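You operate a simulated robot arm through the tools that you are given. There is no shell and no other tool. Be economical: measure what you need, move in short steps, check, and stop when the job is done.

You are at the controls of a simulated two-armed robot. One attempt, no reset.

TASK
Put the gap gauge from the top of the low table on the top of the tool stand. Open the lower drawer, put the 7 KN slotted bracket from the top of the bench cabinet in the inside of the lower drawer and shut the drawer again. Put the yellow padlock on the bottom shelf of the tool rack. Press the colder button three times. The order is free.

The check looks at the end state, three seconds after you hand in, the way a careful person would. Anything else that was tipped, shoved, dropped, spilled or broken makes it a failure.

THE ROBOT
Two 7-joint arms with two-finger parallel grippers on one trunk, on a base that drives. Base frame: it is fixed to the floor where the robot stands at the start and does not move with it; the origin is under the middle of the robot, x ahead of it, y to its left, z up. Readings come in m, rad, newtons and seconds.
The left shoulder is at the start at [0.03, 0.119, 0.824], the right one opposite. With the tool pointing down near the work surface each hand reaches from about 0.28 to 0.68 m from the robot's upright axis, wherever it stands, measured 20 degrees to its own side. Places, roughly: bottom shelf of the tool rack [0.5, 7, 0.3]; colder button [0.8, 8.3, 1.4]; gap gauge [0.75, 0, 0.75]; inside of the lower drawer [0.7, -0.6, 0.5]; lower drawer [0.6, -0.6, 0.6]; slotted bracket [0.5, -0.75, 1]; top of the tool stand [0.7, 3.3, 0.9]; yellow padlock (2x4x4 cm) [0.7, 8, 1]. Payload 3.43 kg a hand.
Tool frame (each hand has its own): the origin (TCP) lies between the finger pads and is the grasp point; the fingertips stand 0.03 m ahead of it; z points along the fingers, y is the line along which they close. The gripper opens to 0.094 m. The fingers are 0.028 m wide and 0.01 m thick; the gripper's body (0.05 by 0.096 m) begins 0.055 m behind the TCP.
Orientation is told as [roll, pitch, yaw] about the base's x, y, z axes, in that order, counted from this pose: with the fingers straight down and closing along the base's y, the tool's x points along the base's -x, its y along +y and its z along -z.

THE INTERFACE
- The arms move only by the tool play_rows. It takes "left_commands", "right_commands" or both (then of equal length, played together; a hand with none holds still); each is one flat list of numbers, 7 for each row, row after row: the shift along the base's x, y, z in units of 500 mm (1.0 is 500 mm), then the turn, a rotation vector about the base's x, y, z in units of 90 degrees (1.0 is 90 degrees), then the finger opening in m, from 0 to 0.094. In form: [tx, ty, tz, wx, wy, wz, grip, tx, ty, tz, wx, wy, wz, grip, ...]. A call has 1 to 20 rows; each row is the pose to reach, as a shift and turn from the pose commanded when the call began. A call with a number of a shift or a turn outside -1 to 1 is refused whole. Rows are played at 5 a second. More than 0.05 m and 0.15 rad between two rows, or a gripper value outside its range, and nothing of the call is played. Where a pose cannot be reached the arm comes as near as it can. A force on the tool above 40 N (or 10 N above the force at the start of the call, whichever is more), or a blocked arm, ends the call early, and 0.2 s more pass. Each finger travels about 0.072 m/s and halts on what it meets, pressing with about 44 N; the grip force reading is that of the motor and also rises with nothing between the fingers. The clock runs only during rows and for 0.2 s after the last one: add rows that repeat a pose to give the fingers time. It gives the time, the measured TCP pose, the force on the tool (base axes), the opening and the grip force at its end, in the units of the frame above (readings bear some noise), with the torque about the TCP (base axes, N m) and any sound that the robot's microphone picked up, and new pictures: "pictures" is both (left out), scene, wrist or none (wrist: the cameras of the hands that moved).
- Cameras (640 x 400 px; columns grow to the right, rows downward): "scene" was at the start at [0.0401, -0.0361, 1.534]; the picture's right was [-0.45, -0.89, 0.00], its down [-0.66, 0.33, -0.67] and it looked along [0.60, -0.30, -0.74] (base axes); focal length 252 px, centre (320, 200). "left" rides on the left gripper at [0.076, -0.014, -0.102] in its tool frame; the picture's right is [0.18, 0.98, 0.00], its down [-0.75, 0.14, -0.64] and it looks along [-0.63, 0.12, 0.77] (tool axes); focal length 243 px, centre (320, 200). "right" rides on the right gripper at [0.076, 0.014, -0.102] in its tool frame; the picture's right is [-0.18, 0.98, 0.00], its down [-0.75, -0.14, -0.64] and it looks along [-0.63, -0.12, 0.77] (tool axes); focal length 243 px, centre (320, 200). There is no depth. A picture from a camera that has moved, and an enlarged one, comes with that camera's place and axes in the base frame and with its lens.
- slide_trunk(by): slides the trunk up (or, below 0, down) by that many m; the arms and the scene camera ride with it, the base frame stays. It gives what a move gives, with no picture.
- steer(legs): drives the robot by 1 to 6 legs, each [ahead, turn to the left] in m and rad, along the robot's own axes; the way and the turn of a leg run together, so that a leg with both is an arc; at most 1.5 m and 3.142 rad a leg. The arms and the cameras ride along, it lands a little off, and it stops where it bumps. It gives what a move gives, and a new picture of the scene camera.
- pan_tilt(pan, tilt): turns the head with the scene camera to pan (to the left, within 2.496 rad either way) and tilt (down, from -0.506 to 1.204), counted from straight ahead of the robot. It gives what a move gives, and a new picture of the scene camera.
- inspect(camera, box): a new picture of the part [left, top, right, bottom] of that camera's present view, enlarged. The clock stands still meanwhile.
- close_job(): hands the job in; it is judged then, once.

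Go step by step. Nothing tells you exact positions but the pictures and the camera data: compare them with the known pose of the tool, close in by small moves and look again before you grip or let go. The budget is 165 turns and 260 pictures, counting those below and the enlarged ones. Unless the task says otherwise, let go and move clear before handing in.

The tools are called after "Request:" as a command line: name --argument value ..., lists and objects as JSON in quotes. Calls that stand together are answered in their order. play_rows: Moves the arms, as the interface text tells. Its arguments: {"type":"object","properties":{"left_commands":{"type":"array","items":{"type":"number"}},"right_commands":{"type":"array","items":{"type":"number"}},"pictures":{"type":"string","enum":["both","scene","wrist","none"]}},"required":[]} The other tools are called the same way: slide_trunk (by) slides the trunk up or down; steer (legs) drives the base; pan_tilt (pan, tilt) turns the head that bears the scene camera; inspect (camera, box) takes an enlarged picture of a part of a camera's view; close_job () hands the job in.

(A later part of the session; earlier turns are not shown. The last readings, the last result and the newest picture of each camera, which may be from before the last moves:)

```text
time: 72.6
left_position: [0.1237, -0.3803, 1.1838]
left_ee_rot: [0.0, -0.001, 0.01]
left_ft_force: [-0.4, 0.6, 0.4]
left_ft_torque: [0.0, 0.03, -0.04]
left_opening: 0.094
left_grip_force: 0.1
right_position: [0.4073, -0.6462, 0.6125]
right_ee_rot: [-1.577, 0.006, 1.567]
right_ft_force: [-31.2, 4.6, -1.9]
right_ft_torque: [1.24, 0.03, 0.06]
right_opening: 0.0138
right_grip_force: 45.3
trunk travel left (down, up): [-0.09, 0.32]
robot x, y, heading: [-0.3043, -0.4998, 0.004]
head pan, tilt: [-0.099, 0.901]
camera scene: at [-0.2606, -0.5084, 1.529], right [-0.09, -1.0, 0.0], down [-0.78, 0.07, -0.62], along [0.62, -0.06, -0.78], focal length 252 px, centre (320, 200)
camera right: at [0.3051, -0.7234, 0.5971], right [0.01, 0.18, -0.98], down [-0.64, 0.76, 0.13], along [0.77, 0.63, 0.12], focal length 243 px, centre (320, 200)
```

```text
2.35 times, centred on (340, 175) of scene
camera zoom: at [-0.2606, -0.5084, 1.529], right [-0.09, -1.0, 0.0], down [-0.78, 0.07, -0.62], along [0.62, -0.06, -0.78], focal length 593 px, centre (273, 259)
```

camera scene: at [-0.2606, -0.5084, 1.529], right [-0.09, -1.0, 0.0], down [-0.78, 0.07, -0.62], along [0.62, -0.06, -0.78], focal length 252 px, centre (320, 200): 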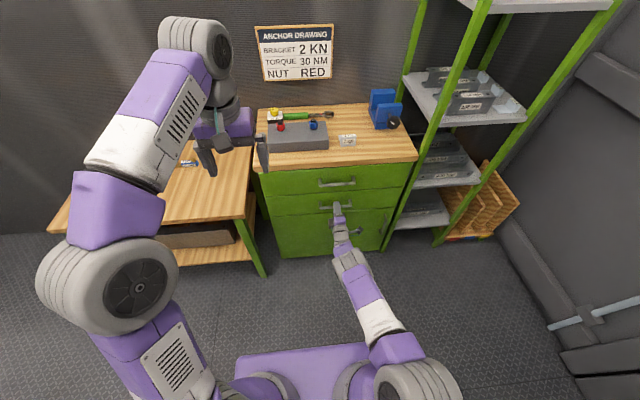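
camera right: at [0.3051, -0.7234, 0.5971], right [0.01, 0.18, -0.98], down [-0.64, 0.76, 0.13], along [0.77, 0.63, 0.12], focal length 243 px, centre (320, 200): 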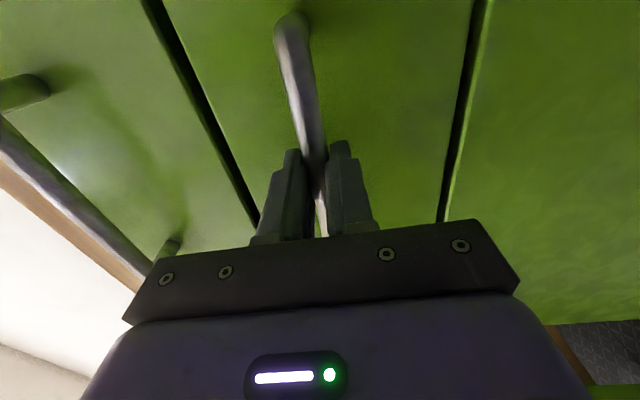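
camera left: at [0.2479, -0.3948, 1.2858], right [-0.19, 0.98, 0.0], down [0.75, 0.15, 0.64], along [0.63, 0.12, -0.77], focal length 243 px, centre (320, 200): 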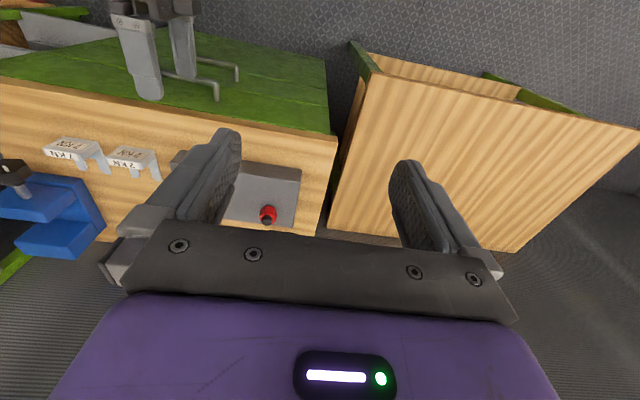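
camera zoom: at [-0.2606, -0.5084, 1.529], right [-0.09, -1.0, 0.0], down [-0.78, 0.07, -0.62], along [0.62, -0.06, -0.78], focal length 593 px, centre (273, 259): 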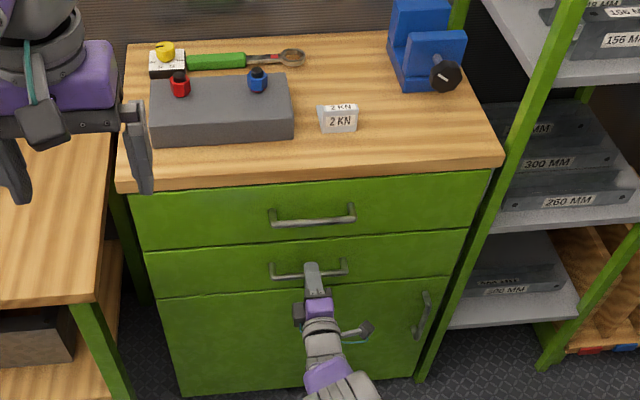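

The drawer is shut, with a firm -31 N against it. I'll relax, release, and drive back so the hand clears the handle.

Request:
play_rows --right_commands '[-0.006, 0, 0, 0, 0, 0, 0.01, -0.006, 0, 0, 0, 0, 0, 0.06, -0.006, 0, 0, 0, 0, 0, 0.094, -0.006, 0, 0, 0, 0, 0, 0.094, -0.006, 0, 0, 0, 0, 0, 0.094, -0.08, 0, 0, 0, 0, 0, 0.094, -0.16, 0, 0, 0, 0, 0, 0.094, -0.24, 0, 0, 0, 0, 0, 0.094, -0.3, 0, 0, 0, 0, 0, 0.094, -0.3, 0, 0, 0, 0, 0, 0.094]' --pictures "scene"

Request:
steer --legs '[[-0.1, 0]]'

```text
time: 74.8
left_position: [0.1249, -0.3803, 1.1826]
left_ee_rot: [0.0, 0.0, 0.01]
left_ft_force: [0.4, -0.5, -0.7]
left_ft_torque: [0.0, 0.03, 0.04]
left_opening: 0.0939
left_grip_force: 0.0
right_position: [0.2603, -0.6448, 0.6125]
right_ee_rot: [-1.578, 0.007, 1.569]
right_ft_force: [0.8, 0.4, 0.6]
right_ft_torque: [-0.03, 0.0, 0.0]
right_opening: 0.0939
right_grip_force: 0.0
trunk travel left (down, up): [-0.09, 0.32]
robot x, y, heading: [-0.3052, -0.5059, 0.008]
head pan, tilt: [-0.099, 0.901]
camera scene: at [-0.258, -0.5084, 1.529], right [-0.09, -1.0, 0.0], down [-0.78, 0.07, -0.62], along [0.62, -0.06, -0.78], focal length 252 px, centre (320, 200)
```

scene: 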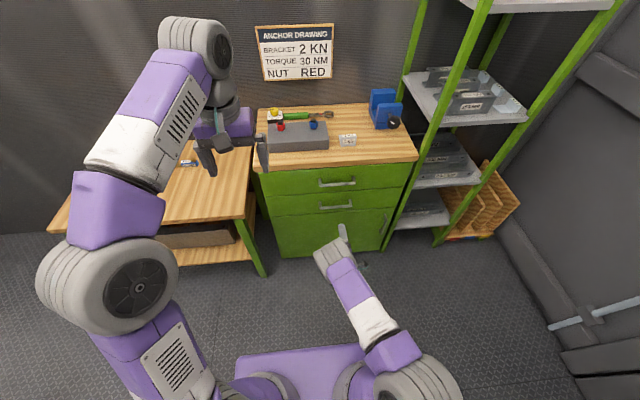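

```text
time: 75.9
left_position: [0.0245, -0.3809, 1.1827]
left_ee_rot: [0.0, -0.002, 0.01]
left_ft_force: [-0.4, -0.4, -0.4]
left_ft_torque: [-0.03, -0.01, 0.02]
left_opening: 0.0942
left_grip_force: 0.2
right_position: [0.1599, -0.6462, 0.6141]
right_ee_rot: [-1.58, 0.009, 1.567]
right_ft_force: [0.8, -0.4, -0.6]
right_ft_torque: [0.04, 0.02, -0.01]
right_opening: 0.0939
right_grip_force: 0.1
trunk travel left (down, up): [-0.09, 0.32]
robot x, y, heading: [-0.4034, -0.5023, 0.007]
head pan, tilt: [-0.099, 0.901]
camera scene: at [-0.3593, -0.509, 1.5291], right [-0.09, -1.0, 0.0], down [-0.78, 0.07, -0.62], along [0.62, -0.06, -0.78], focal length 252 px, centre (320, 200)
```

scene: 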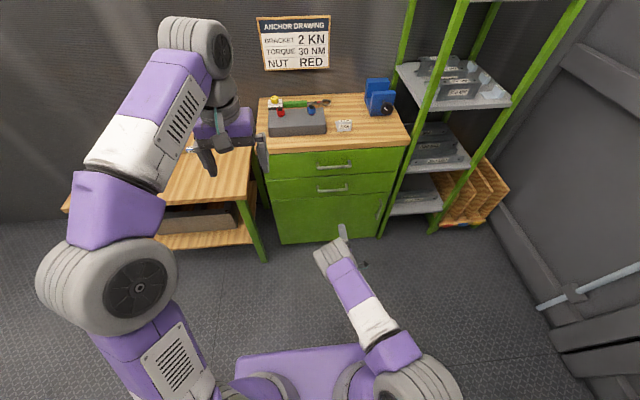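

The drawer is closed and the hand is clear. I'll raise the right hand back to a compact, downward pose.

Request:
play_rows --right_commands '[-0.03, -0.01, 0.0623, 0.05133, 0.05133, -0.05133, 0.094, -0.06, -0.02, 0.1245, 0.10267, 0.10267, -0.10267, 0.094, -0.09, -0.03, 0.1868, 0.154, 0.154, -0.154, 0.094, -0.12, -0.04, 0.249, 0.20533, 0.20533, -0.20533, 0.094, -0.15, -0.05, 0.3113, 0.25667, 0.25667, -0.25667, 0.094, -0.18, -0.06, 0.3736, 0.308, 0.308, -0.308, 0.094, -0.18, -0.07, 0.4359, 0.35933, 0.35933, -0.35933, 0.094, -0.18, -0.08, 0.498, 0.41067, 0.41067, -0.41067, 0.094, -0.18, -0.09, 0.56, 0.462, 0.462, -0.462, 0.094, -0.18, -0.1, 0.6227, 0.51333, 0.51333, -0.51333, 0.094, -0.18, -0.12, 0.685, 0.56467, 0.56467, -0.56467, 0.094, -0.18, -0.14, 0.747, 0.616, 0.616, -0.616, 0.094, -0.18, -0.16, 0.809, 0.66733, 0.66733, -0.66733, 0.094, -0.18, -0.18, 0.87, 0.71867, 0.71867, -0.71867, 0.094, -0.18, -0.2, 0.934, 0.77, 0.77, -0.77, 0.094, -0.18, -0.2, 0.934, 0.77, 0.77, -0.77, 0.094]' --pictures "none"

Request:
pan_tilt --pan 0.9 --tilt 0.7

```text
time: 79.3
left_position: [0.0254, -0.3801, 1.1838]
left_ee_rot: [-0.001, 0.001, 0.009]
left_ft_force: [-0.1, -0.3, 0.2]
left_ft_torque: [-0.01, 0.0, 0.03]
left_opening: 0.0937
left_grip_force: 0.0
right_position: [0.0681, -0.7461, 1.081]
right_ee_rot: [-0.005, 0.004, 0.007]
right_ft_force: [-0.2, -0.5, 0.3]
right_ft_torque: [0.04, 0.01, 0.06]
right_opening: 0.0941
right_grip_force: 0.0
trunk travel left (down, up): [-0.09, 0.32]
robot x, y, heading: [-0.404, -0.5004, 0.002]
head pan, tilt: [-0.099, 0.901]
```

```text
time: 80.6
left_position: [0.026, -0.3801, 1.1838]
left_ee_rot: [0.001, 0.0, 0.011]
left_ft_force: [-0.7, 0.3, -0.4]
left_ft_torque: [0.0, 0.01, 0.02]
left_opening: 0.0942
left_grip_force: 0.1
right_position: [0.0691, -0.7455, 1.079]
right_ee_rot: [-0.007, 0.003, 0.006]
right_ft_force: [-1.0, 1.1, 0.1]
right_ft_torque: [-0.01, -0.03, 0.03]
right_opening: 0.0941
right_grip_force: 0.1
trunk travel left (down, up): [-0.09, 0.32]
robot x, y, heading: [-0.4036, -0.501, 0.001]
head pan, tilt: [0.901, 0.7]
camera scene: at [-0.3806, -0.4351, 1.5451], right [0.79, -0.62, 0.0], down [-0.4, -0.51, -0.76], along [0.47, 0.6, -0.64], focal length 252 px, centre (320, 200)
```

scene: 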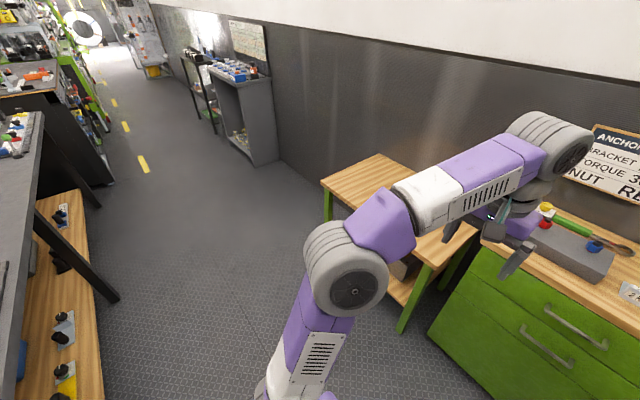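

The corridor runs toward +y, and the drawer job is done. I'll drive in front of the low table to about (0.06, -0.17), to take the gauge with the left hand.

Request:
steer --legs '[[0, 0.622], [0.56, 0], [0, -0.622]]'

Request:
inspect --camera "left" --box '[0, 0, 640, 400]'

Request:
pan_tilt --pan 0.2 --tilt 0.9

```text
time: 87.2
left_position: [0.484, -0.0551, 1.1823]
left_ee_rot: [0.001, 0.001, 0.004]
left_ft_force: [0.3, -0.1, -0.5]
left_ft_torque: [0.03, -0.01, 0.0]
left_opening: 0.0939
left_grip_force: 0.1
right_position: [0.5271, -0.4206, 1.0795]
right_ee_rot: [-0.007, 0.002, 0.003]
right_ft_force: [0.8, -0.4, 0.3]
right_ft_torque: [0.0, 0.02, -0.04]
right_opening: 0.0941
right_grip_force: 0.1
trunk travel left (down, up): [-0.09, 0.32]
robot x, y, heading: [0.0556, -0.1701, -0.0]
head pan, tilt: [0.901, 0.7]
camera scene: at [0.0776, -0.107, 1.5452], right [0.78, -0.62, 0.0], down [-0.4, -0.5, -0.77], along [0.48, 0.6, -0.64], focal length 252 px, centre (320, 200)
```

scene: 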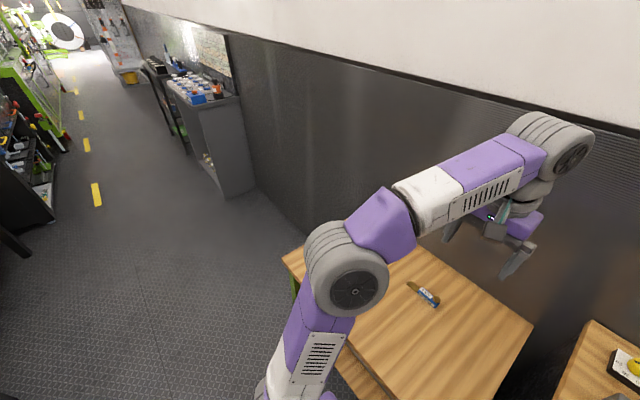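

```text
1.00 times, centred on (320, 200) of left (not enlarged: the box is as wide or as high as the picture)
camera zoom: at [0.4087, -0.0684, 1.2858], right [-0.19, 0.98, 0.0], down [0.75, 0.14, 0.64], along [0.63, 0.12, -0.77], focal length 243 px, centre (320, 200)
```

zoom: 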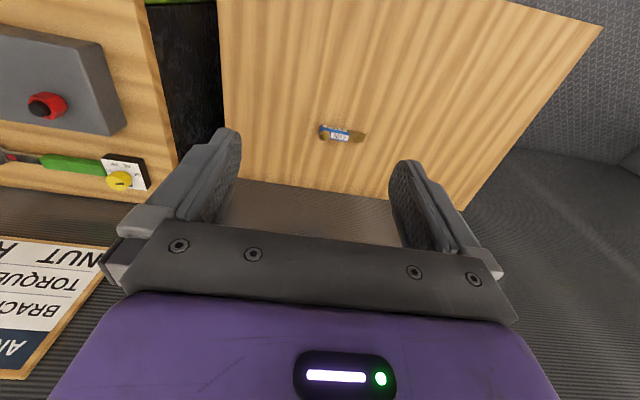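

```text
time: 88.3
left_position: [0.4846, -0.0533, 1.1836]
left_ee_rot: [0.0, 0.0, 0.003]
left_ft_force: [1.1, 0.3, -0.4]
left_ft_torque: [-0.01, 0.04, -0.01]
left_opening: 0.094
left_grip_force: 0.1
right_position: [0.527, -0.4207, 1.0787]
right_ee_rot: [-0.008, 0.001, 0.001]
right_ft_force: [-0.1, -0.5, -0.1]
right_ft_torque: [-0.04, 0.0, 0.02]
right_opening: 0.0942
right_grip_force: 0.0
trunk travel left (down, up): [-0.09, 0.32]
robot x, y, heading: [0.0551, -0.1719, 0.001]
head pan, tilt: [0.201, 0.901]
camera scene: at [0.0988, -0.1581, 1.529], right [0.2, -0.98, 0.0], down [-0.77, -0.16, -0.62], along [0.61, 0.12, -0.78], focal length 252 px, centre (320, 200)
```

scene: 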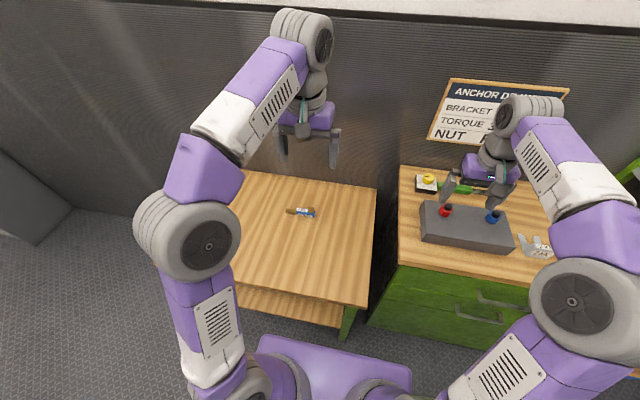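

The gauge is around [0.65, 0.015, 0.72]. I'll turn the left hand so its fingers close across the gauge and come nearer.

Request:
play_rows --left_commands '[0.0272, 0.015, -0.0466, 0, 0, -0.0926, 0.094, 0.0544, 0.03, -0.0932, 0, 0, -0.1852, 0.094, 0.0816, 0.045, -0.1398, 0, 0, -0.2778, 0.094, 0.1088, 0.06, -0.1864, 0, 0, -0.3704, 0.094, 0.136, 0.075, -0.233, 0, 0, -0.463, 0.094, 0.1632, 0.09, -0.2796, 0, 0, -0.5556, 0.094, 0.1904, 0.105, -0.3262, 0, 0, -0.6482, 0.094, 0.2176, 0.12, -0.3728, 0, 0, -0.7408, 0.094, 0.2448, 0.135, -0.4194, 0, 0, -0.8334, 0.094, 0.272, 0.15, -0.466, 0, 0, -0.926, 0.094, 0.272, 0.15, -0.466, 0, 0, -0.926, 0.094]'

```text
time: 90.7
left_position: [0.6197, 0.0227, 0.9497]
left_ee_rot: [0.0, 0.001, -1.451]
left_ft_force: [-0.3, 0.0, -0.9]
left_ft_torque: [0.01, 0.01, -0.02]
left_opening: 0.0939
left_grip_force: 0.1
right_position: [0.5259, -0.4204, 1.0792]
right_ee_rot: [-0.008, 0.002, 0.002]
right_ft_force: [1.0, 0.0, 0.7]
right_ft_torque: [-0.01, -0.01, 0.01]
right_opening: 0.094
right_grip_force: 0.0
trunk travel left (down, up): [-0.09, 0.32]
robot x, y, heading: [0.056, -0.175, -0.001]
head pan, tilt: [0.201, 0.901]
camera scene: at [0.0985, -0.1583, 1.529], right [0.2, -0.98, 0.0], down [-0.77, -0.16, -0.62], along [0.61, 0.12, -0.78], focal length 252 px, centre (320, 200)
camera left: at [0.5974, 0.096, 1.0525], right [0.95, 0.3, 0.0], down [0.23, -0.73, 0.64], along [0.19, -0.61, -0.77], focal length 243 px, centre (320, 200)
```

scene: 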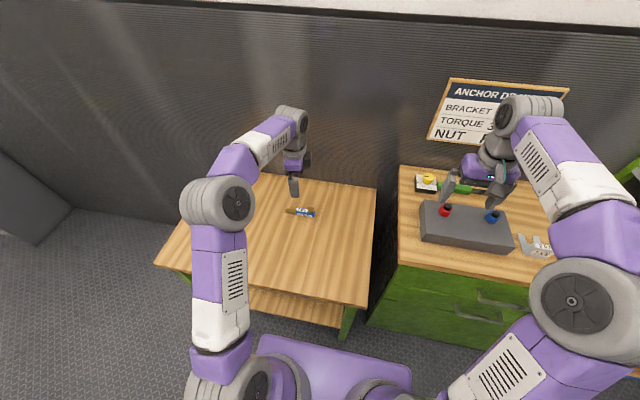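
left: 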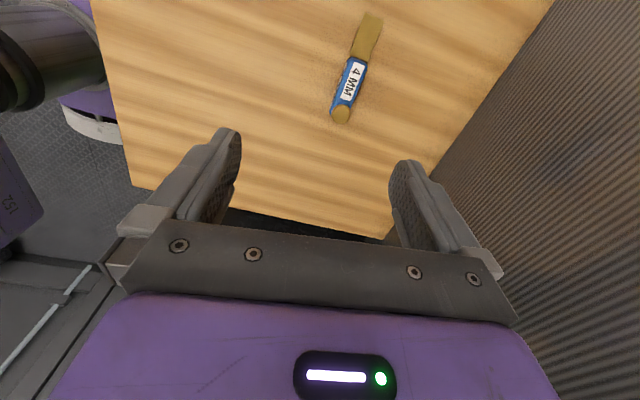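

The gauge body is at about [0.658, 0.026, 0.72] and lies nearly along y. I'll correct the yaw and lower to look again.

Request:
play_rows --left_commands '[0.038, 0.002, -0.05, 0, 0, -0.02, 0.094, 0.077, 0.004, -0.1, 0, 0, -0.045, 0.094, 0.077, 0.004, -0.16, 0, 0, -0.045, 0.094, 0.077, 0.004, -0.22, 0, 0, -0.045, 0.094, 0.077, 0.004, -0.22, 0, 0, -0.045, 0.094]'

Request:
inspect --camera "scene" --box '[240, 140, 380, 250]'

```text
time: 91.9
left_position: [0.658, 0.0239, 0.8404]
left_ee_rot: [-0.001, 0.001, -1.52]
left_ft_force: [-0.1, 0.4, -0.1]
left_ft_torque: [0.01, 0.01, 0.0]
left_opening: 0.094
left_grip_force: 0.0
right_position: [0.5274, -0.4196, 1.079]
right_ee_rot: [-0.008, 0.002, 0.003]
right_ft_force: [-0.2, -0.6, -0.6]
right_ft_torque: [-0.03, 0.03, 0.02]
right_opening: 0.0939
right_grip_force: 0.1
trunk travel left (down, up): [-0.09, 0.32]
robot x, y, heading: [0.0573, -0.1693, -0.006]
head pan, tilt: [0.201, 0.901]
camera scene: at [0.0986, -0.1582, 1.529], right [0.2, -0.98, 0.0], down [-0.77, -0.16, -0.62], along [0.61, 0.12, -0.78], focal length 252 px, centre (320, 200)
camera left: at [0.6408, 0.0991, 0.9424], right [0.97, 0.23, 0.0], down [0.18, -0.75, 0.64], along [0.15, -0.62, -0.77], focal length 243 px, centre (320, 200)
```

scene: 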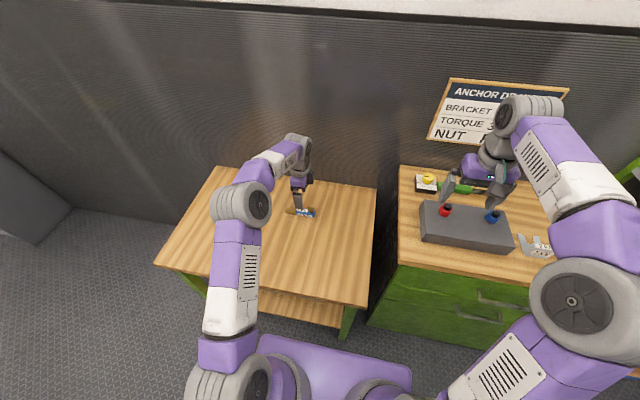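
left: 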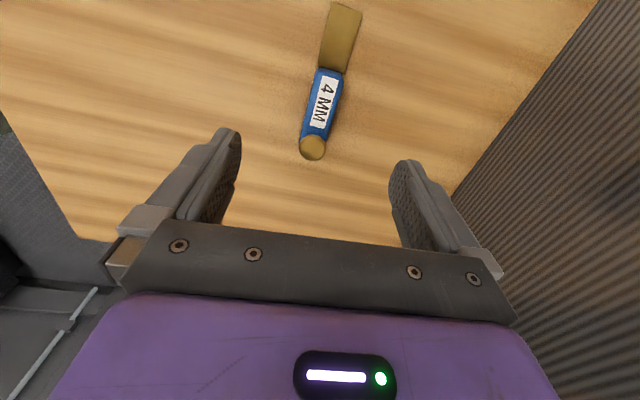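

```text
3.64 times, centred on (310, 195) of scene
camera zoom: at [0.0986, -0.1582, 1.529], right [0.2, -0.98, 0.0], down [-0.77, -0.16, -0.62], along [0.61, 0.12, -0.78], focal length 917 px, centre (356, 218)
```

zoom: 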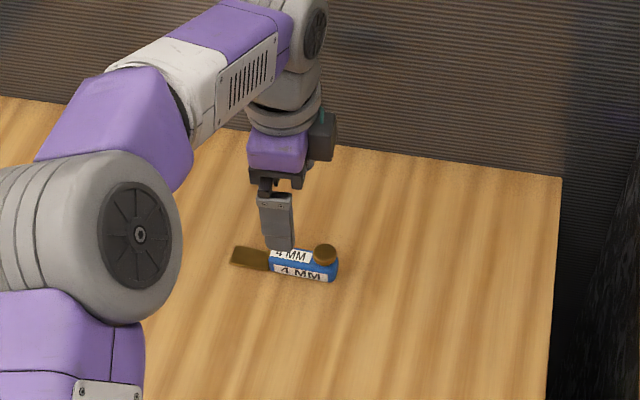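

The gauge body is at [0.658, 0.029, 0.718]. I'll descend over it to tip height about 0.71.

Request:
play_rows --left_commands '[0, 0.008, -0.06, 0, 0, -0.012, 0.08, 0, 0.01, -0.12, 0, 0, -0.012, 0.07, 0, 0.01, -0.17, 0, 0, -0.012, 0.07, 0, 0.01, -0.2, 0, 0, -0.012, 0.07, 0, 0.01, -0.2, 0, 0, -0.012, 0.07]' --pictures "wrist"

Request:
inspect --camera "scene" --box '[260, 170, 360, 240]'

```text
time: 93.1
left_position: [0.6577, 0.0285, 0.7388]
left_ee_rot: [0.0, -0.001, -1.539]
left_ft_force: [-0.5, -0.5, 0.3]
left_ft_torque: [-0.03, 0.03, -0.03]
left_opening: 0.0697
left_grip_force: 0.0
right_position: [0.5263, -0.4216, 1.0793]
right_ee_rot: [-0.008, 0.002, 0.002]
right_ft_force: [-0.8, -0.6, 1.1]
right_ft_torque: [-0.01, -0.03, 0.02]
right_opening: 0.094
right_grip_force: 0.2
trunk travel left (down, up): [-0.09, 0.32]
robot x, y, heading: [0.0581, -0.1734, -0.002]
head pan, tilt: [0.201, 0.901]
camera left: at [0.6417, 0.1039, 0.8418], right [0.98, 0.21, 0.0], down [0.16, -0.75, 0.64], along [0.14, -0.63, -0.77], focal length 243 px, centre (320, 200)
```

left: 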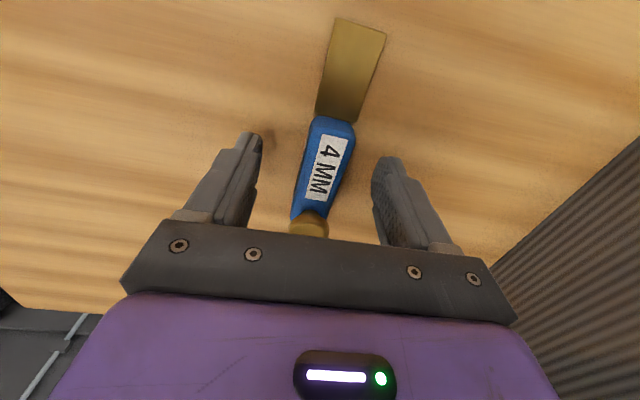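

```text
5.71 times, centred on (310, 205) of scene
camera zoom: at [0.0988, -0.1582, 1.529], right [0.2, -0.98, 0.0], down [-0.77, -0.16, -0.62], along [0.61, 0.12, -0.78], focal length 1441 px, centre (377, 171)
```

zoom: 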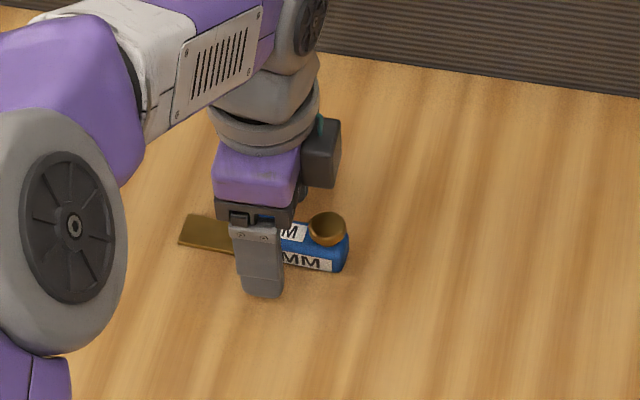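

The fingers straddle the gauge. I'll shift slightly toward the body's middle and go down in small steps.

Request:
play_rows --left_commands '[0, -0.014, 0, 0, 0, 0, 0.06, 0, -0.014, -0.008, 0, 0, 0, 0.06, 0, -0.014, -0.014, 0, 0, 0, 0.06, 0, -0.014, -0.02, 0, 0, 0, 0.06, 0, -0.014, -0.026, 0, 0, 0, 0.06, 0, -0.014, -0.032, 0, 0, 0, 0.06]' --pictures "none"

Request:
inspect --camera "scene" --box '[260, 170, 360, 240]'

```text
time: 94.5
left_position: [0.6606, 0.0214, 0.7311]
left_ee_rot: [0.01, 0.002, -1.538]
left_ft_force: [-3.6, 3.0, 36.6]
left_ft_torque: [-0.04, 1.47, -0.35]
left_opening: 0.0622
left_grip_force: 1.9
right_position: [0.5256, -0.4197, 1.0813]
right_ee_rot: [-0.007, -0.002, 0.003]
right_ft_force: [0.0, -0.8, 0.3]
right_ft_torque: [0.0, 0.03, -0.01]
right_opening: 0.0939
right_grip_force: 0.1
trunk travel left (down, up): [-0.09, 0.32]
robot x, y, heading: [0.0549, -0.1748, 0.004]
head pan, tilt: [0.201, 0.901]
```

```text
5.71 times, centred on (310, 205) of scene
camera zoom: at [0.0947, -0.159, 1.5296], right [0.2, -0.98, 0.0], down [-0.77, -0.16, -0.62], along [0.61, 0.12, -0.78], focal length 1441 px, centre (377, 171)
```

zoom: 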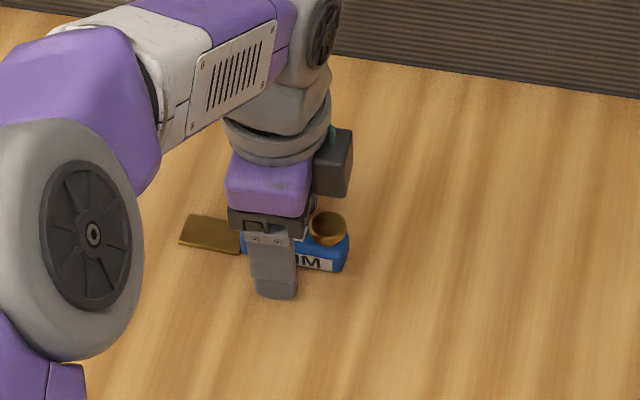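

The fingertips touch the tabletop at z ≈ 0.70. I'll lift slightly and close on the body.

Request:
play_rows --left_commands '[0, 0, 0.024, 0, 0, 0, 0.06, 0, 0, 0.024, 0, 0, 0, 0.03, 0, 0, 0.024, 0, 0, 0, 0, 0, 0, 0.024, 0, 0, 0, 0, 0, 0, 0.024, 0, 0, 0, 0]' --pictures "wrist"

```text
time: 95.7
left_position: [0.6586, 0.0211, 0.7358]
left_ee_rot: [0.001, 0.001, -1.539]
left_ft_force: [0.4, -0.8, 0.7]
left_ft_torque: [0.03, -0.03, 0.01]
left_opening: 0.0249
left_grip_force: 44.0
right_position: [0.5261, -0.4201, 1.0801]
right_ee_rot: [-0.008, 0.002, 0.003]
right_ft_force: [0.1, 0.3, -0.9]
right_ft_torque: [0.02, -0.03, 0.01]
right_opening: 0.094
right_grip_force: 0.0
trunk travel left (down, up): [-0.09, 0.32]
robot x, y, heading: [0.0573, -0.1715, -0.001]
head pan, tilt: [0.201, 0.901]
camera left: at [0.6424, 0.0968, 0.8386], right [0.98, 0.21, 0.0], down [0.16, -0.75, 0.64], along [0.14, -0.63, -0.77], focal length 243 px, centre (320, 200)
```

left: 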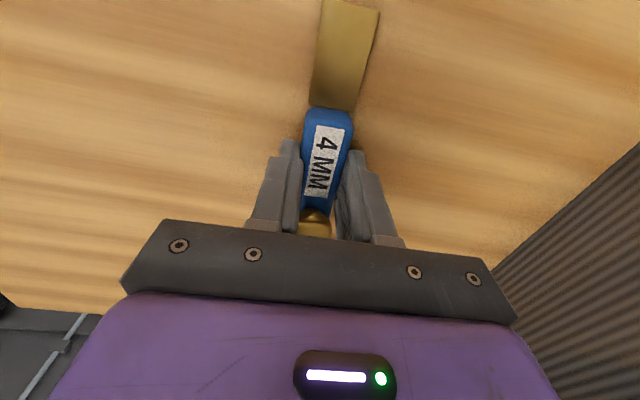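

The gauge is gripped at 25 mm wide. I'll lift it and draw it in for driving.

Request:
play_rows --left_commands '[0, 0, 0.05, 0, 0, 0, 0, 0, 0, 0.12, 0, 0, 0, 0, 0, 0, 0.2, 0, 0, 0, 0, 0, 0, 0.28, 0, 0, 0, 0, -0.03, 0, 0.36, 0, 0, 0, 0, -0.08, 0, 0.44, 0, 0, 0, 0, -0.13, 0, 0.52, 0, 0, 0, 0, -0.18, 0, 0.6, 0, 0, 0, 0, -0.24, 0, 0.66, 0, 0, 0, 0, -0.3, 0, 0.7, 0, 0, 0, 0, -0.36, 0, 0.7, 0, 0, 0, 0, -0.4, 0, 0.7, 0, 0, 0, 0, -0.4, 0, 0.7, 0, 0, 0, 0]'

```text
time: 98.5
left_position: [0.4588, 0.0201, 1.0862]
left_ee_rot: [-0.001, -0.001, -1.538]
left_ft_force: [0.2, 0.0, -1.6]
left_ft_torque: [0.02, 0.0, 0.03]
left_opening: 0.0248
left_grip_force: 44.1
right_position: [0.5272, -0.4194, 1.0792]
right_ee_rot: [-0.007, 0.003, 0.002]
right_ft_force: [-0.2, -0.3, -0.1]
right_ft_torque: [0.03, -0.01, -0.01]
right_opening: 0.0943
right_grip_force: 0.0
trunk travel left (down, up): [-0.09, 0.32]
robot x, y, heading: [0.0544, -0.1707, -0.001]
head pan, tilt: [0.201, 0.901]
camera scene: at [0.0991, -0.1582, 1.529], right [0.2, -0.98, 0.0], down [-0.77, -0.16, -0.62], along [0.61, 0.12, -0.78], focal length 252 px, centre (320, 200)
camera left: at [0.4432, 0.0969, 1.1891], right [0.98, 0.21, 0.0], down [0.17, -0.75, 0.64], along [0.14, -0.63, -0.77], focal length 243 px, centre (320, 200)
```

scene: 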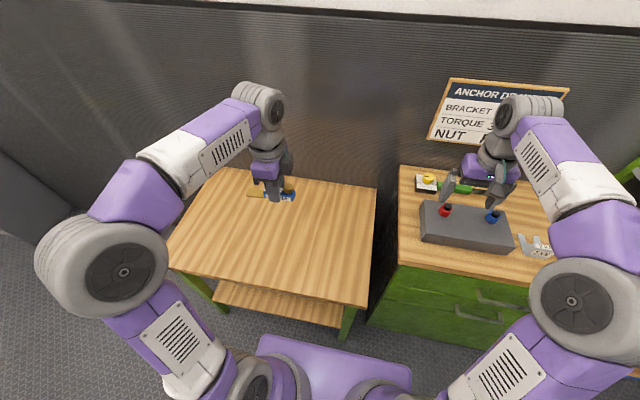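
left: 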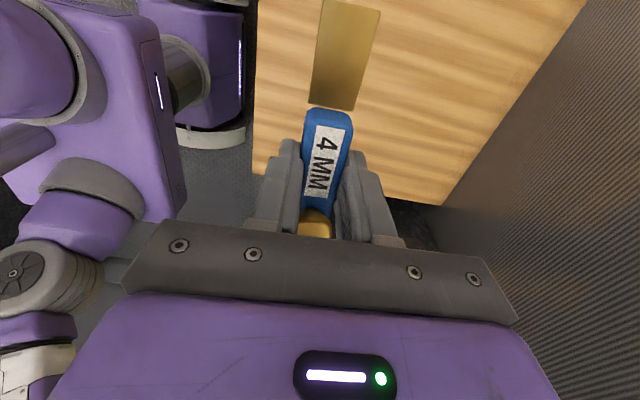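

I have the gauge. I'll back off a bit, turn left to face along the corridor, and look.

Request:
steer --legs '[[-0.15, 0], [0, 1.571]]'

Request:
pan_tilt --pan 0.0 --tilt 0.45

```text
time: 103.7
left_position: [-0.2858, 0.2324, 1.0864]
left_ee_rot: [-0.001, 0.0, 0.025]
left_ft_force: [-0.5, 0.3, -0.6]
left_ft_torque: [-0.02, 0.0, 0.0]
left_opening: 0.025
left_grip_force: 44.1
right_position: [0.1563, 0.2981, 1.0803]
right_ee_rot: [-0.007, 0.003, 1.567]
right_ft_force: [1.1, 0.9, -0.4]
right_ft_torque: [-0.01, -0.02, -0.03]
right_opening: 0.0943
right_grip_force: 0.1
trunk travel left (down, up): [-0.09, 0.32]
robot x, y, heading: [-0.092, -0.1721, 1.567]
head pan, tilt: [0.201, 0.901]
camera scene: at [-0.1096, -0.129, 1.529], right [0.98, 0.19, 0.0], down [0.15, -0.77, -0.62], along [-0.12, 0.61, -0.78], focal length 252 px, centre (320, 200)
```

scene: 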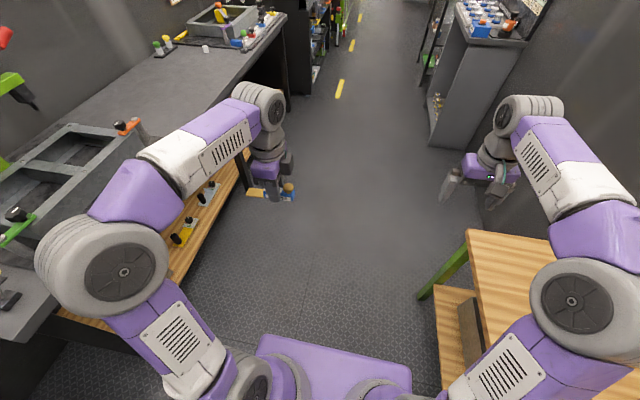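

```text
time: 104.6
left_position: [-0.2853, 0.2331, 1.0866]
left_ee_rot: [-0.001, 0.0, 0.026]
left_ft_force: [0.3, 0.3, -0.8]
left_ft_torque: [-0.01, 0.01, -0.01]
left_opening: 0.0248
left_grip_force: 43.5
right_position: [0.1552, 0.298, 1.0795]
right_ee_rot: [-0.006, 0.001, 1.566]
right_ft_force: [-0.1, -0.3, 0.5]
right_ft_torque: [0.02, -0.01, -0.02]
right_opening: 0.0941
right_grip_force: 0.1
trunk travel left (down, up): [-0.09, 0.32]
robot x, y, heading: [-0.0942, -0.1705, 1.567]
head pan, tilt: [0.0, 0.45]
camera scene: at [-0.0944, -0.1111, 1.5673], right [1.0, 0.0, 0.0], down [0.0, -0.44, -0.9], along [0.0, 0.9, -0.44], focal length 252 px, centre (320, 200)
```

scene: 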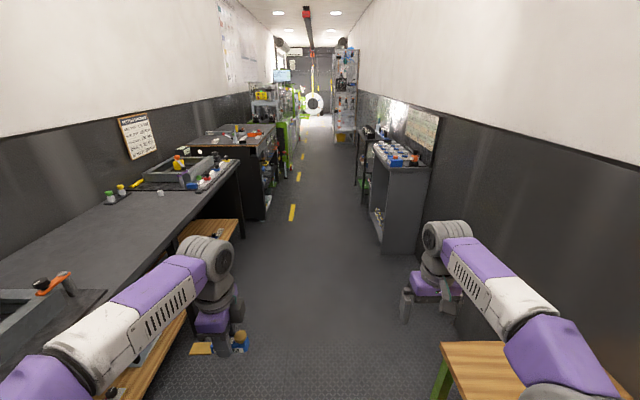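

Request:
inspect --camera "scene" --box '[240, 30, 460, 260]'

```text
1.74 times, centred on (350, 145) of scene
camera zoom: at [-0.0944, -0.1111, 1.5673], right [1.0, 0.0, 0.0], down [0.0, -0.44, -0.9], along [0.0, 0.9, -0.44], focal length 438 px, centre (268, 296)
```

zoom: 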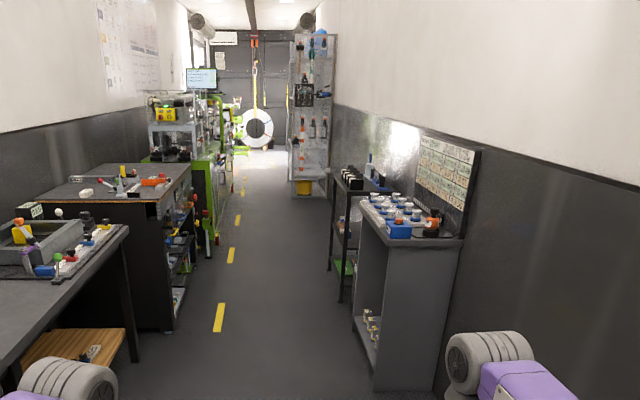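

The dark stand past the grey cabinet, from about y = 3.0, looks like the tool stand. I'll drive up the aisle and turn to face it.

Request:
steer --legs '[[1.5, 0], [1.5, 0], [0, -1.571]]'

Request:
pan_tilt --pan 0.15 --tilt 0.7

```text
time: 122.9
left_position: [0.2809, 3.0562, 1.0865]
left_ee_rot: [0.0, -0.001, -1.511]
left_ft_force: [-0.9, 0.8, 0.1]
left_ft_torque: [0.04, 0.0, 0.02]
left_opening: 0.025
left_grip_force: 43.4
right_position: [0.3604, 2.618, 1.0794]
right_ee_rot: [-0.008, 0.0, 0.029]
right_ft_force: [-0.2, 0.9, -1.1]
right_ft_torque: [0.0, 0.0, -0.02]
right_opening: 0.0938
right_grip_force: 0.0
trunk travel left (down, up): [-0.09, 0.32]
robot x, y, heading: [-0.1191, 2.8546, 0.025]
head pan, tilt: [0.0, 0.45]
camera scene: at [-0.0559, 2.8529, 1.5673], right [0.03, -1.0, 0.0], down [-0.44, -0.01, -0.9], along [0.9, 0.03, -0.44], focal length 252 px, centre (320, 200)
```

scene: 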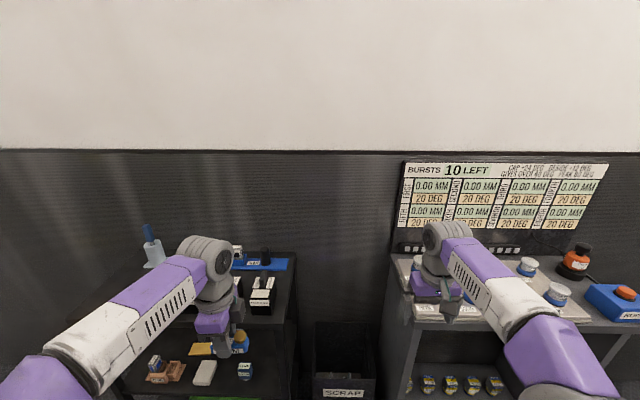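

```text
time: 123.7
left_position: [0.2805, 3.0557, 1.0881]
left_ee_rot: [0.001, 0.0, -1.51]
left_ft_force: [-0.3, -0.1, -0.6]
left_ft_torque: [0.02, -0.01, -0.04]
left_opening: 0.0249
left_grip_force: 44.0
right_position: [0.3614, 2.6187, 1.0804]
right_ee_rot: [-0.008, 0.003, 0.028]
right_ft_force: [-0.1, -0.3, 0.0]
right_ft_torque: [0.0, 0.02, 0.01]
right_opening: 0.0943
right_grip_force: 0.0
trunk travel left (down, up): [-0.09, 0.32]
robot x, y, heading: [-0.1138, 2.8501, 0.028]
head pan, tilt: [0.15, 0.7]
camera scene: at [-0.0642, 2.8655, 1.5452], right [0.18, -0.98, 0.0], down [-0.63, -0.11, -0.77], along [0.75, 0.14, -0.64], focal length 252 px, centre (320, 200)
```

scene: 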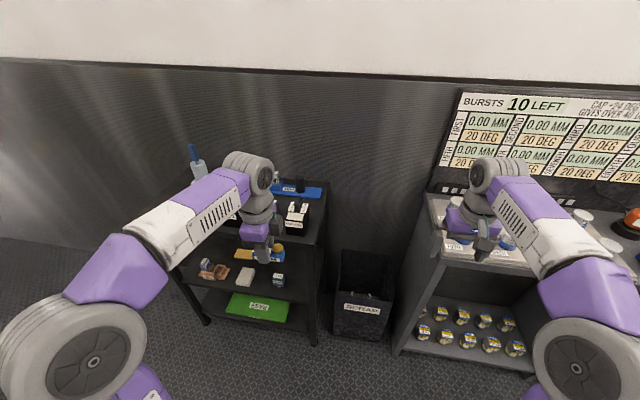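

The stand is a three-tier rack with items on top. I'll move 0.3 m further along so that it's in front, and look down on it.

Request:
steer --legs '[[0, 1.543], [0.3, 0], [0, -1.571]]'

Request:
pan_tilt --pan -0.1 --tilt 0.8

Request:
inspect --camera "left" --box '[0, 0, 640, 400]'

```text
time: 133.3
left_position: [0.2949, 3.3417, 1.087]
left_ee_rot: [-0.001, -0.002, -1.552]
left_ft_force: [0.4, 0.9, -0.7]
left_ft_torque: [0.01, -0.01, 0.0]
left_opening: 0.0249
left_grip_force: 43.9
right_position: [0.3555, 2.8989, 1.0792]
right_ee_rot: [-0.008, 0.001, -0.01]
right_ft_force: [-0.2, -0.2, 0.5]
right_ft_torque: [-0.02, 0.02, -0.02]
right_opening: 0.0939
right_grip_force: 0.1
trunk travel left (down, up): [-0.09, 0.32]
robot x, y, heading: [-0.1099, 3.1519, -0.011]
head pan, tilt: [0.15, 0.7]
camera scene: at [-0.0588, 3.1636, 1.5451], right [0.14, -0.99, 0.0], down [-0.64, -0.09, -0.76], along [0.76, 0.11, -0.64], focal length 252 px, centre (320, 200)
```

scene: 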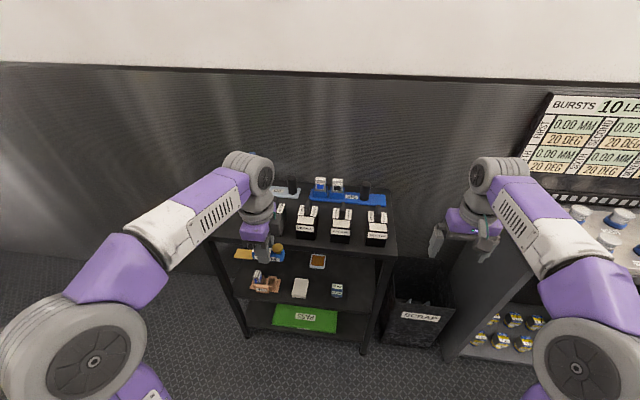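

```text
time: 134.1
left_position: [0.294, 3.341, 1.086]
left_ee_rot: [0.002, 0.001, -1.553]
left_ft_force: [-0.1, -0.2, -0.4]
left_ft_torque: [0.02, 0.0, 0.02]
left_opening: 0.0246
left_grip_force: 43.6
right_position: [0.3562, 2.8998, 1.0794]
right_ee_rot: [-0.007, 0.002, -0.009]
right_ft_force: [-0.5, -0.1, 0.6]
right_ft_torque: [-0.01, 0.02, -0.02]
right_opening: 0.0941
right_grip_force: 0.0
trunk travel left (down, up): [-0.09, 0.32]
robot x, y, heading: [-0.1134, 3.1528, -0.015]
head pan, tilt: [-0.099, 0.799]
camera scene: at [-0.0628, 3.1431, 1.5369], right [-0.11, -0.99, 0.0], down [-0.71, 0.08, -0.7], along [0.69, -0.08, -0.72], focal length 252 px, centre (320, 200)
```

scene: 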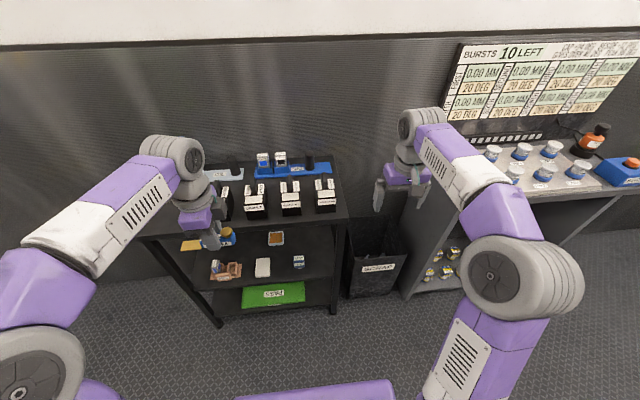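

```text
1.00 times, centred on (320, 200) of left (not enlarged: the box is as wide or as high as the picture)
camera zoom: at [0.2787, 3.4172, 1.1892], right [0.98, 0.2, 0.0], down [0.16, -0.75, 0.64], along [0.13, -0.63, -0.77], focal length 243 px, centre (320, 200)
```

zoom: 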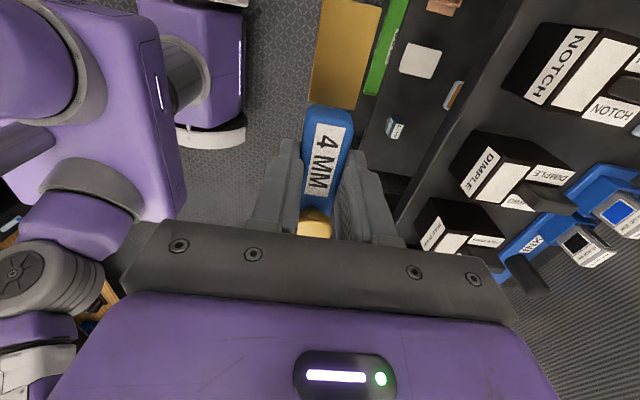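

Request:
inspect --camera "scene" --box '[130, 130, 370, 330]'

Request:
inspect --camera "right" --box '[0, 0, 640, 400]'

```text
2.00 times, centred on (250, 230) of scene
camera zoom: at [-0.0628, 3.1431, 1.5369], right [-0.11, -0.99, 0.0], down [-0.71, 0.08, -0.7], along [0.69, -0.08, -0.72], focal length 504 px, centre (460, 140)
```

zoom: 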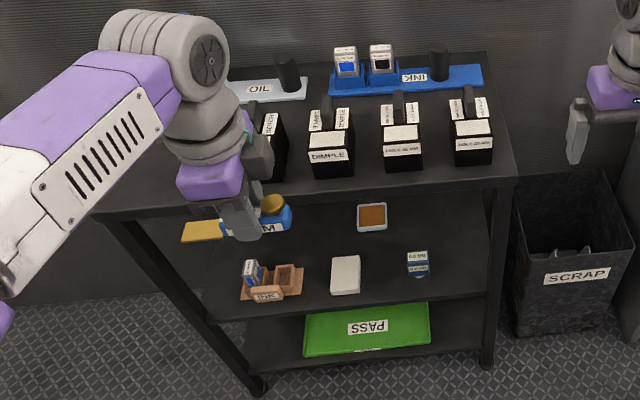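

```text
1.00 times, centred on (320, 200) of right (not enlarged: the box is as wide or as high as the picture)
camera zoom: at [0.2795, 2.9138, 1.1817], right [0.19, 0.98, -0.01], down [0.75, -0.14, 0.64], along [0.63, -0.13, -0.77], focal length 243 px, centre (320, 200)
```

zoom: 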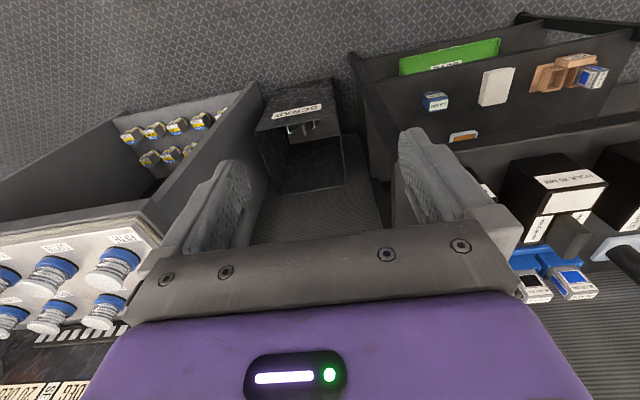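

Four stamps and some trays occupy the stand top, which spans x 0.445–0.79 and y 2.99–3.64 at z ≈ 0.9. The left part is hidden by my arm, so I'll shift 0.2 m further along and look.

Request:
steer --legs '[[0, 1.586], [0.22, 0], [0, -1.571]]'

Request:
pan_tilt --pan -0.05 --tilt 0.8

Request:
inspect --camera "scene" --box '[180, 120, 460, 300]'

```text
time: 143.4
left_position: [0.2846, 3.5771, 1.0859]
left_ee_rot: [0.001, 0.0, -1.513]
left_ft_force: [-0.5, -0.8, -1.6]
left_ft_torque: [0.0, -0.01, 0.02]
left_opening: 0.0249
left_grip_force: 43.5
right_position: [0.3629, 3.1373, 1.0781]
right_ee_rot: [-0.008, 0.001, 0.026]
right_ft_force: [0.1, -0.7, -0.3]
right_ft_torque: [0.01, 0.0, 0.03]
right_opening: 0.0942
right_grip_force: 0.1
trunk travel left (down, up): [-0.09, 0.32]
robot x, y, heading: [-0.1167, 3.3683, 0.027]
head pan, tilt: [-0.099, 0.799]
camera scene: at [-0.0649, 3.3653, 1.5369], right [-0.07, -1.0, 0.0], down [-0.71, 0.05, -0.7], along [0.7, -0.05, -0.72], focal length 252 px, centre (320, 200)
```

scene: 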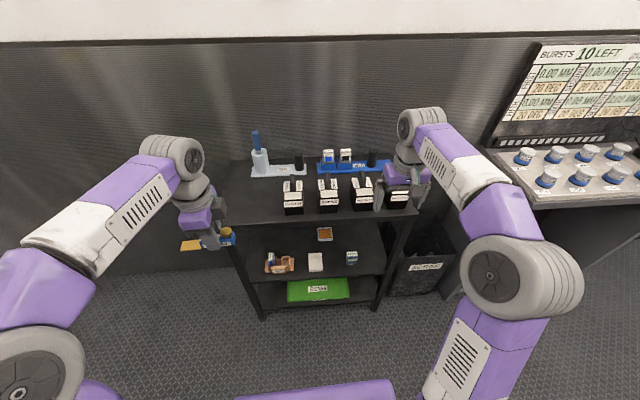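

```text
time: 144.1
left_position: [0.2841, 3.5766, 1.0876]
left_ee_rot: [0.001, 0.001, -1.512]
left_ft_force: [-0.3, -0.1, -1.2]
left_ft_torque: [0.01, 0.0, 0.01]
left_opening: 0.025
left_grip_force: 43.6
right_position: [0.3633, 3.1374, 1.0794]
right_ee_rot: [-0.007, 0.002, 0.03]
right_ft_force: [-0.6, 0.1, -0.8]
right_ft_torque: [-0.01, 0.0, 0.01]
right_opening: 0.094
right_grip_force: 0.1
trunk travel left (down, up): [-0.09, 0.32]
robot x, y, heading: [-0.113, 3.3747, 0.028]
head pan, tilt: [-0.051, 0.799]
camera scene: at [-0.0648, 3.3694, 1.5369], right [-0.02, -1.0, 0.0], down [-0.72, 0.02, -0.7], along [0.7, -0.02, -0.72], focal length 252 px, centre (320, 200)
```

scene: 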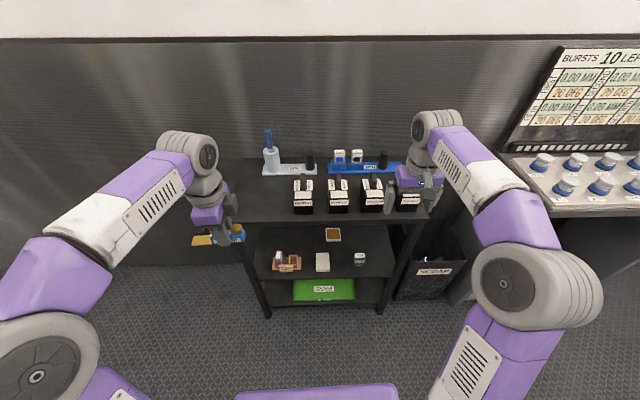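

```text
2.22 times, centred on (320, 210) of scene
camera zoom: at [-0.0648, 3.3694, 1.5369], right [-0.02, -1.0, 0.0], down [-0.72, 0.02, -0.7], along [0.7, -0.02, -0.72], focal length 560 px, centre (320, 178)
```

zoom: 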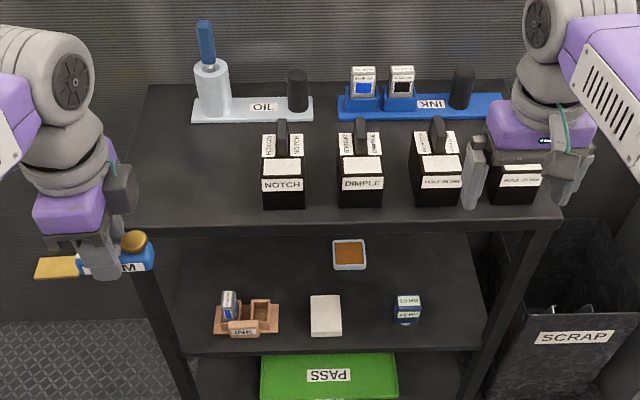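

The area left of the NOTCH stamp (x 0.46–0.68, y 3.46–3.63) is free. I'll raise and retract the right hand for clearance, then drive forward 0.1 m.

Request:
play_rows --right_commands '[-0.03, 0, 0.05, 0, 0, 0, 0.094, -0.07, 0, 0.1, 0, 0, 0, 0.094, -0.12, 0, 0.16, 0, 0, 0, 0.094, -0.16, 0, 0.2, 0, 0, 0, 0.094, -0.16, 0, 0.2, 0, 0, 0, 0.094]' --pictures "none"

Request:
steer --legs '[[0.12, 0]]'

```text
time: 145.2
left_position: [0.2845, 3.5771, 1.0865]
left_ee_rot: [-0.001, -0.001, -1.512]
left_ft_force: [0.9, -0.3, -1.0]
left_ft_torque: [0.02, -0.04, -0.01]
left_opening: 0.0246
left_grip_force: 44.0
right_position: [0.2835, 3.1385, 1.1792]
right_ee_rot: [-0.006, 0.001, 0.028]
right_ft_force: [0.5, -0.2, -0.2]
right_ft_torque: [-0.02, -0.02, 0.03]
right_opening: 0.0942
right_grip_force: 0.1
trunk travel left (down, up): [-0.09, 0.32]
robot x, y, heading: [-0.1144, 3.3703, 0.018]
head pan, tilt: [-0.051, 0.799]
```

```text
time: 146.5
left_position: [0.4028, 3.5803, 1.0859]
left_ee_rot: [-0.001, -0.001, -1.514]
left_ft_force: [-0.2, 0.7, -0.6]
left_ft_torque: [0.01, -0.01, 0.0]
left_opening: 0.025
left_grip_force: 43.4
right_position: [0.402, 3.1419, 1.1784]
right_ee_rot: [-0.006, 0.003, 0.029]
right_ft_force: [0.5, -0.4, 0.3]
right_ft_torque: [0.01, 0.05, 0.01]
right_opening: 0.0938
right_grip_force: 0.1
trunk travel left (down, up): [-0.09, 0.32]
robot x, y, heading: [-0.0003, 3.378, 0.026]
head pan, tilt: [-0.051, 0.799]
camera scene: at [0.0544, 3.3726, 1.5368], right [-0.02, -1.0, 0.0], down [-0.72, 0.02, -0.7], along [0.7, -0.02, -0.72], focal length 252 px, centre (320, 200)
```

scene: 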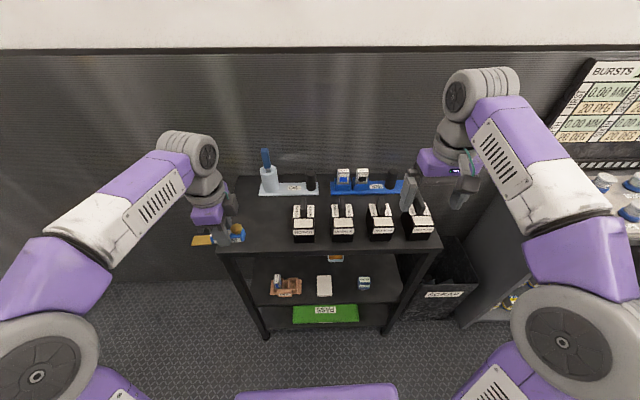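

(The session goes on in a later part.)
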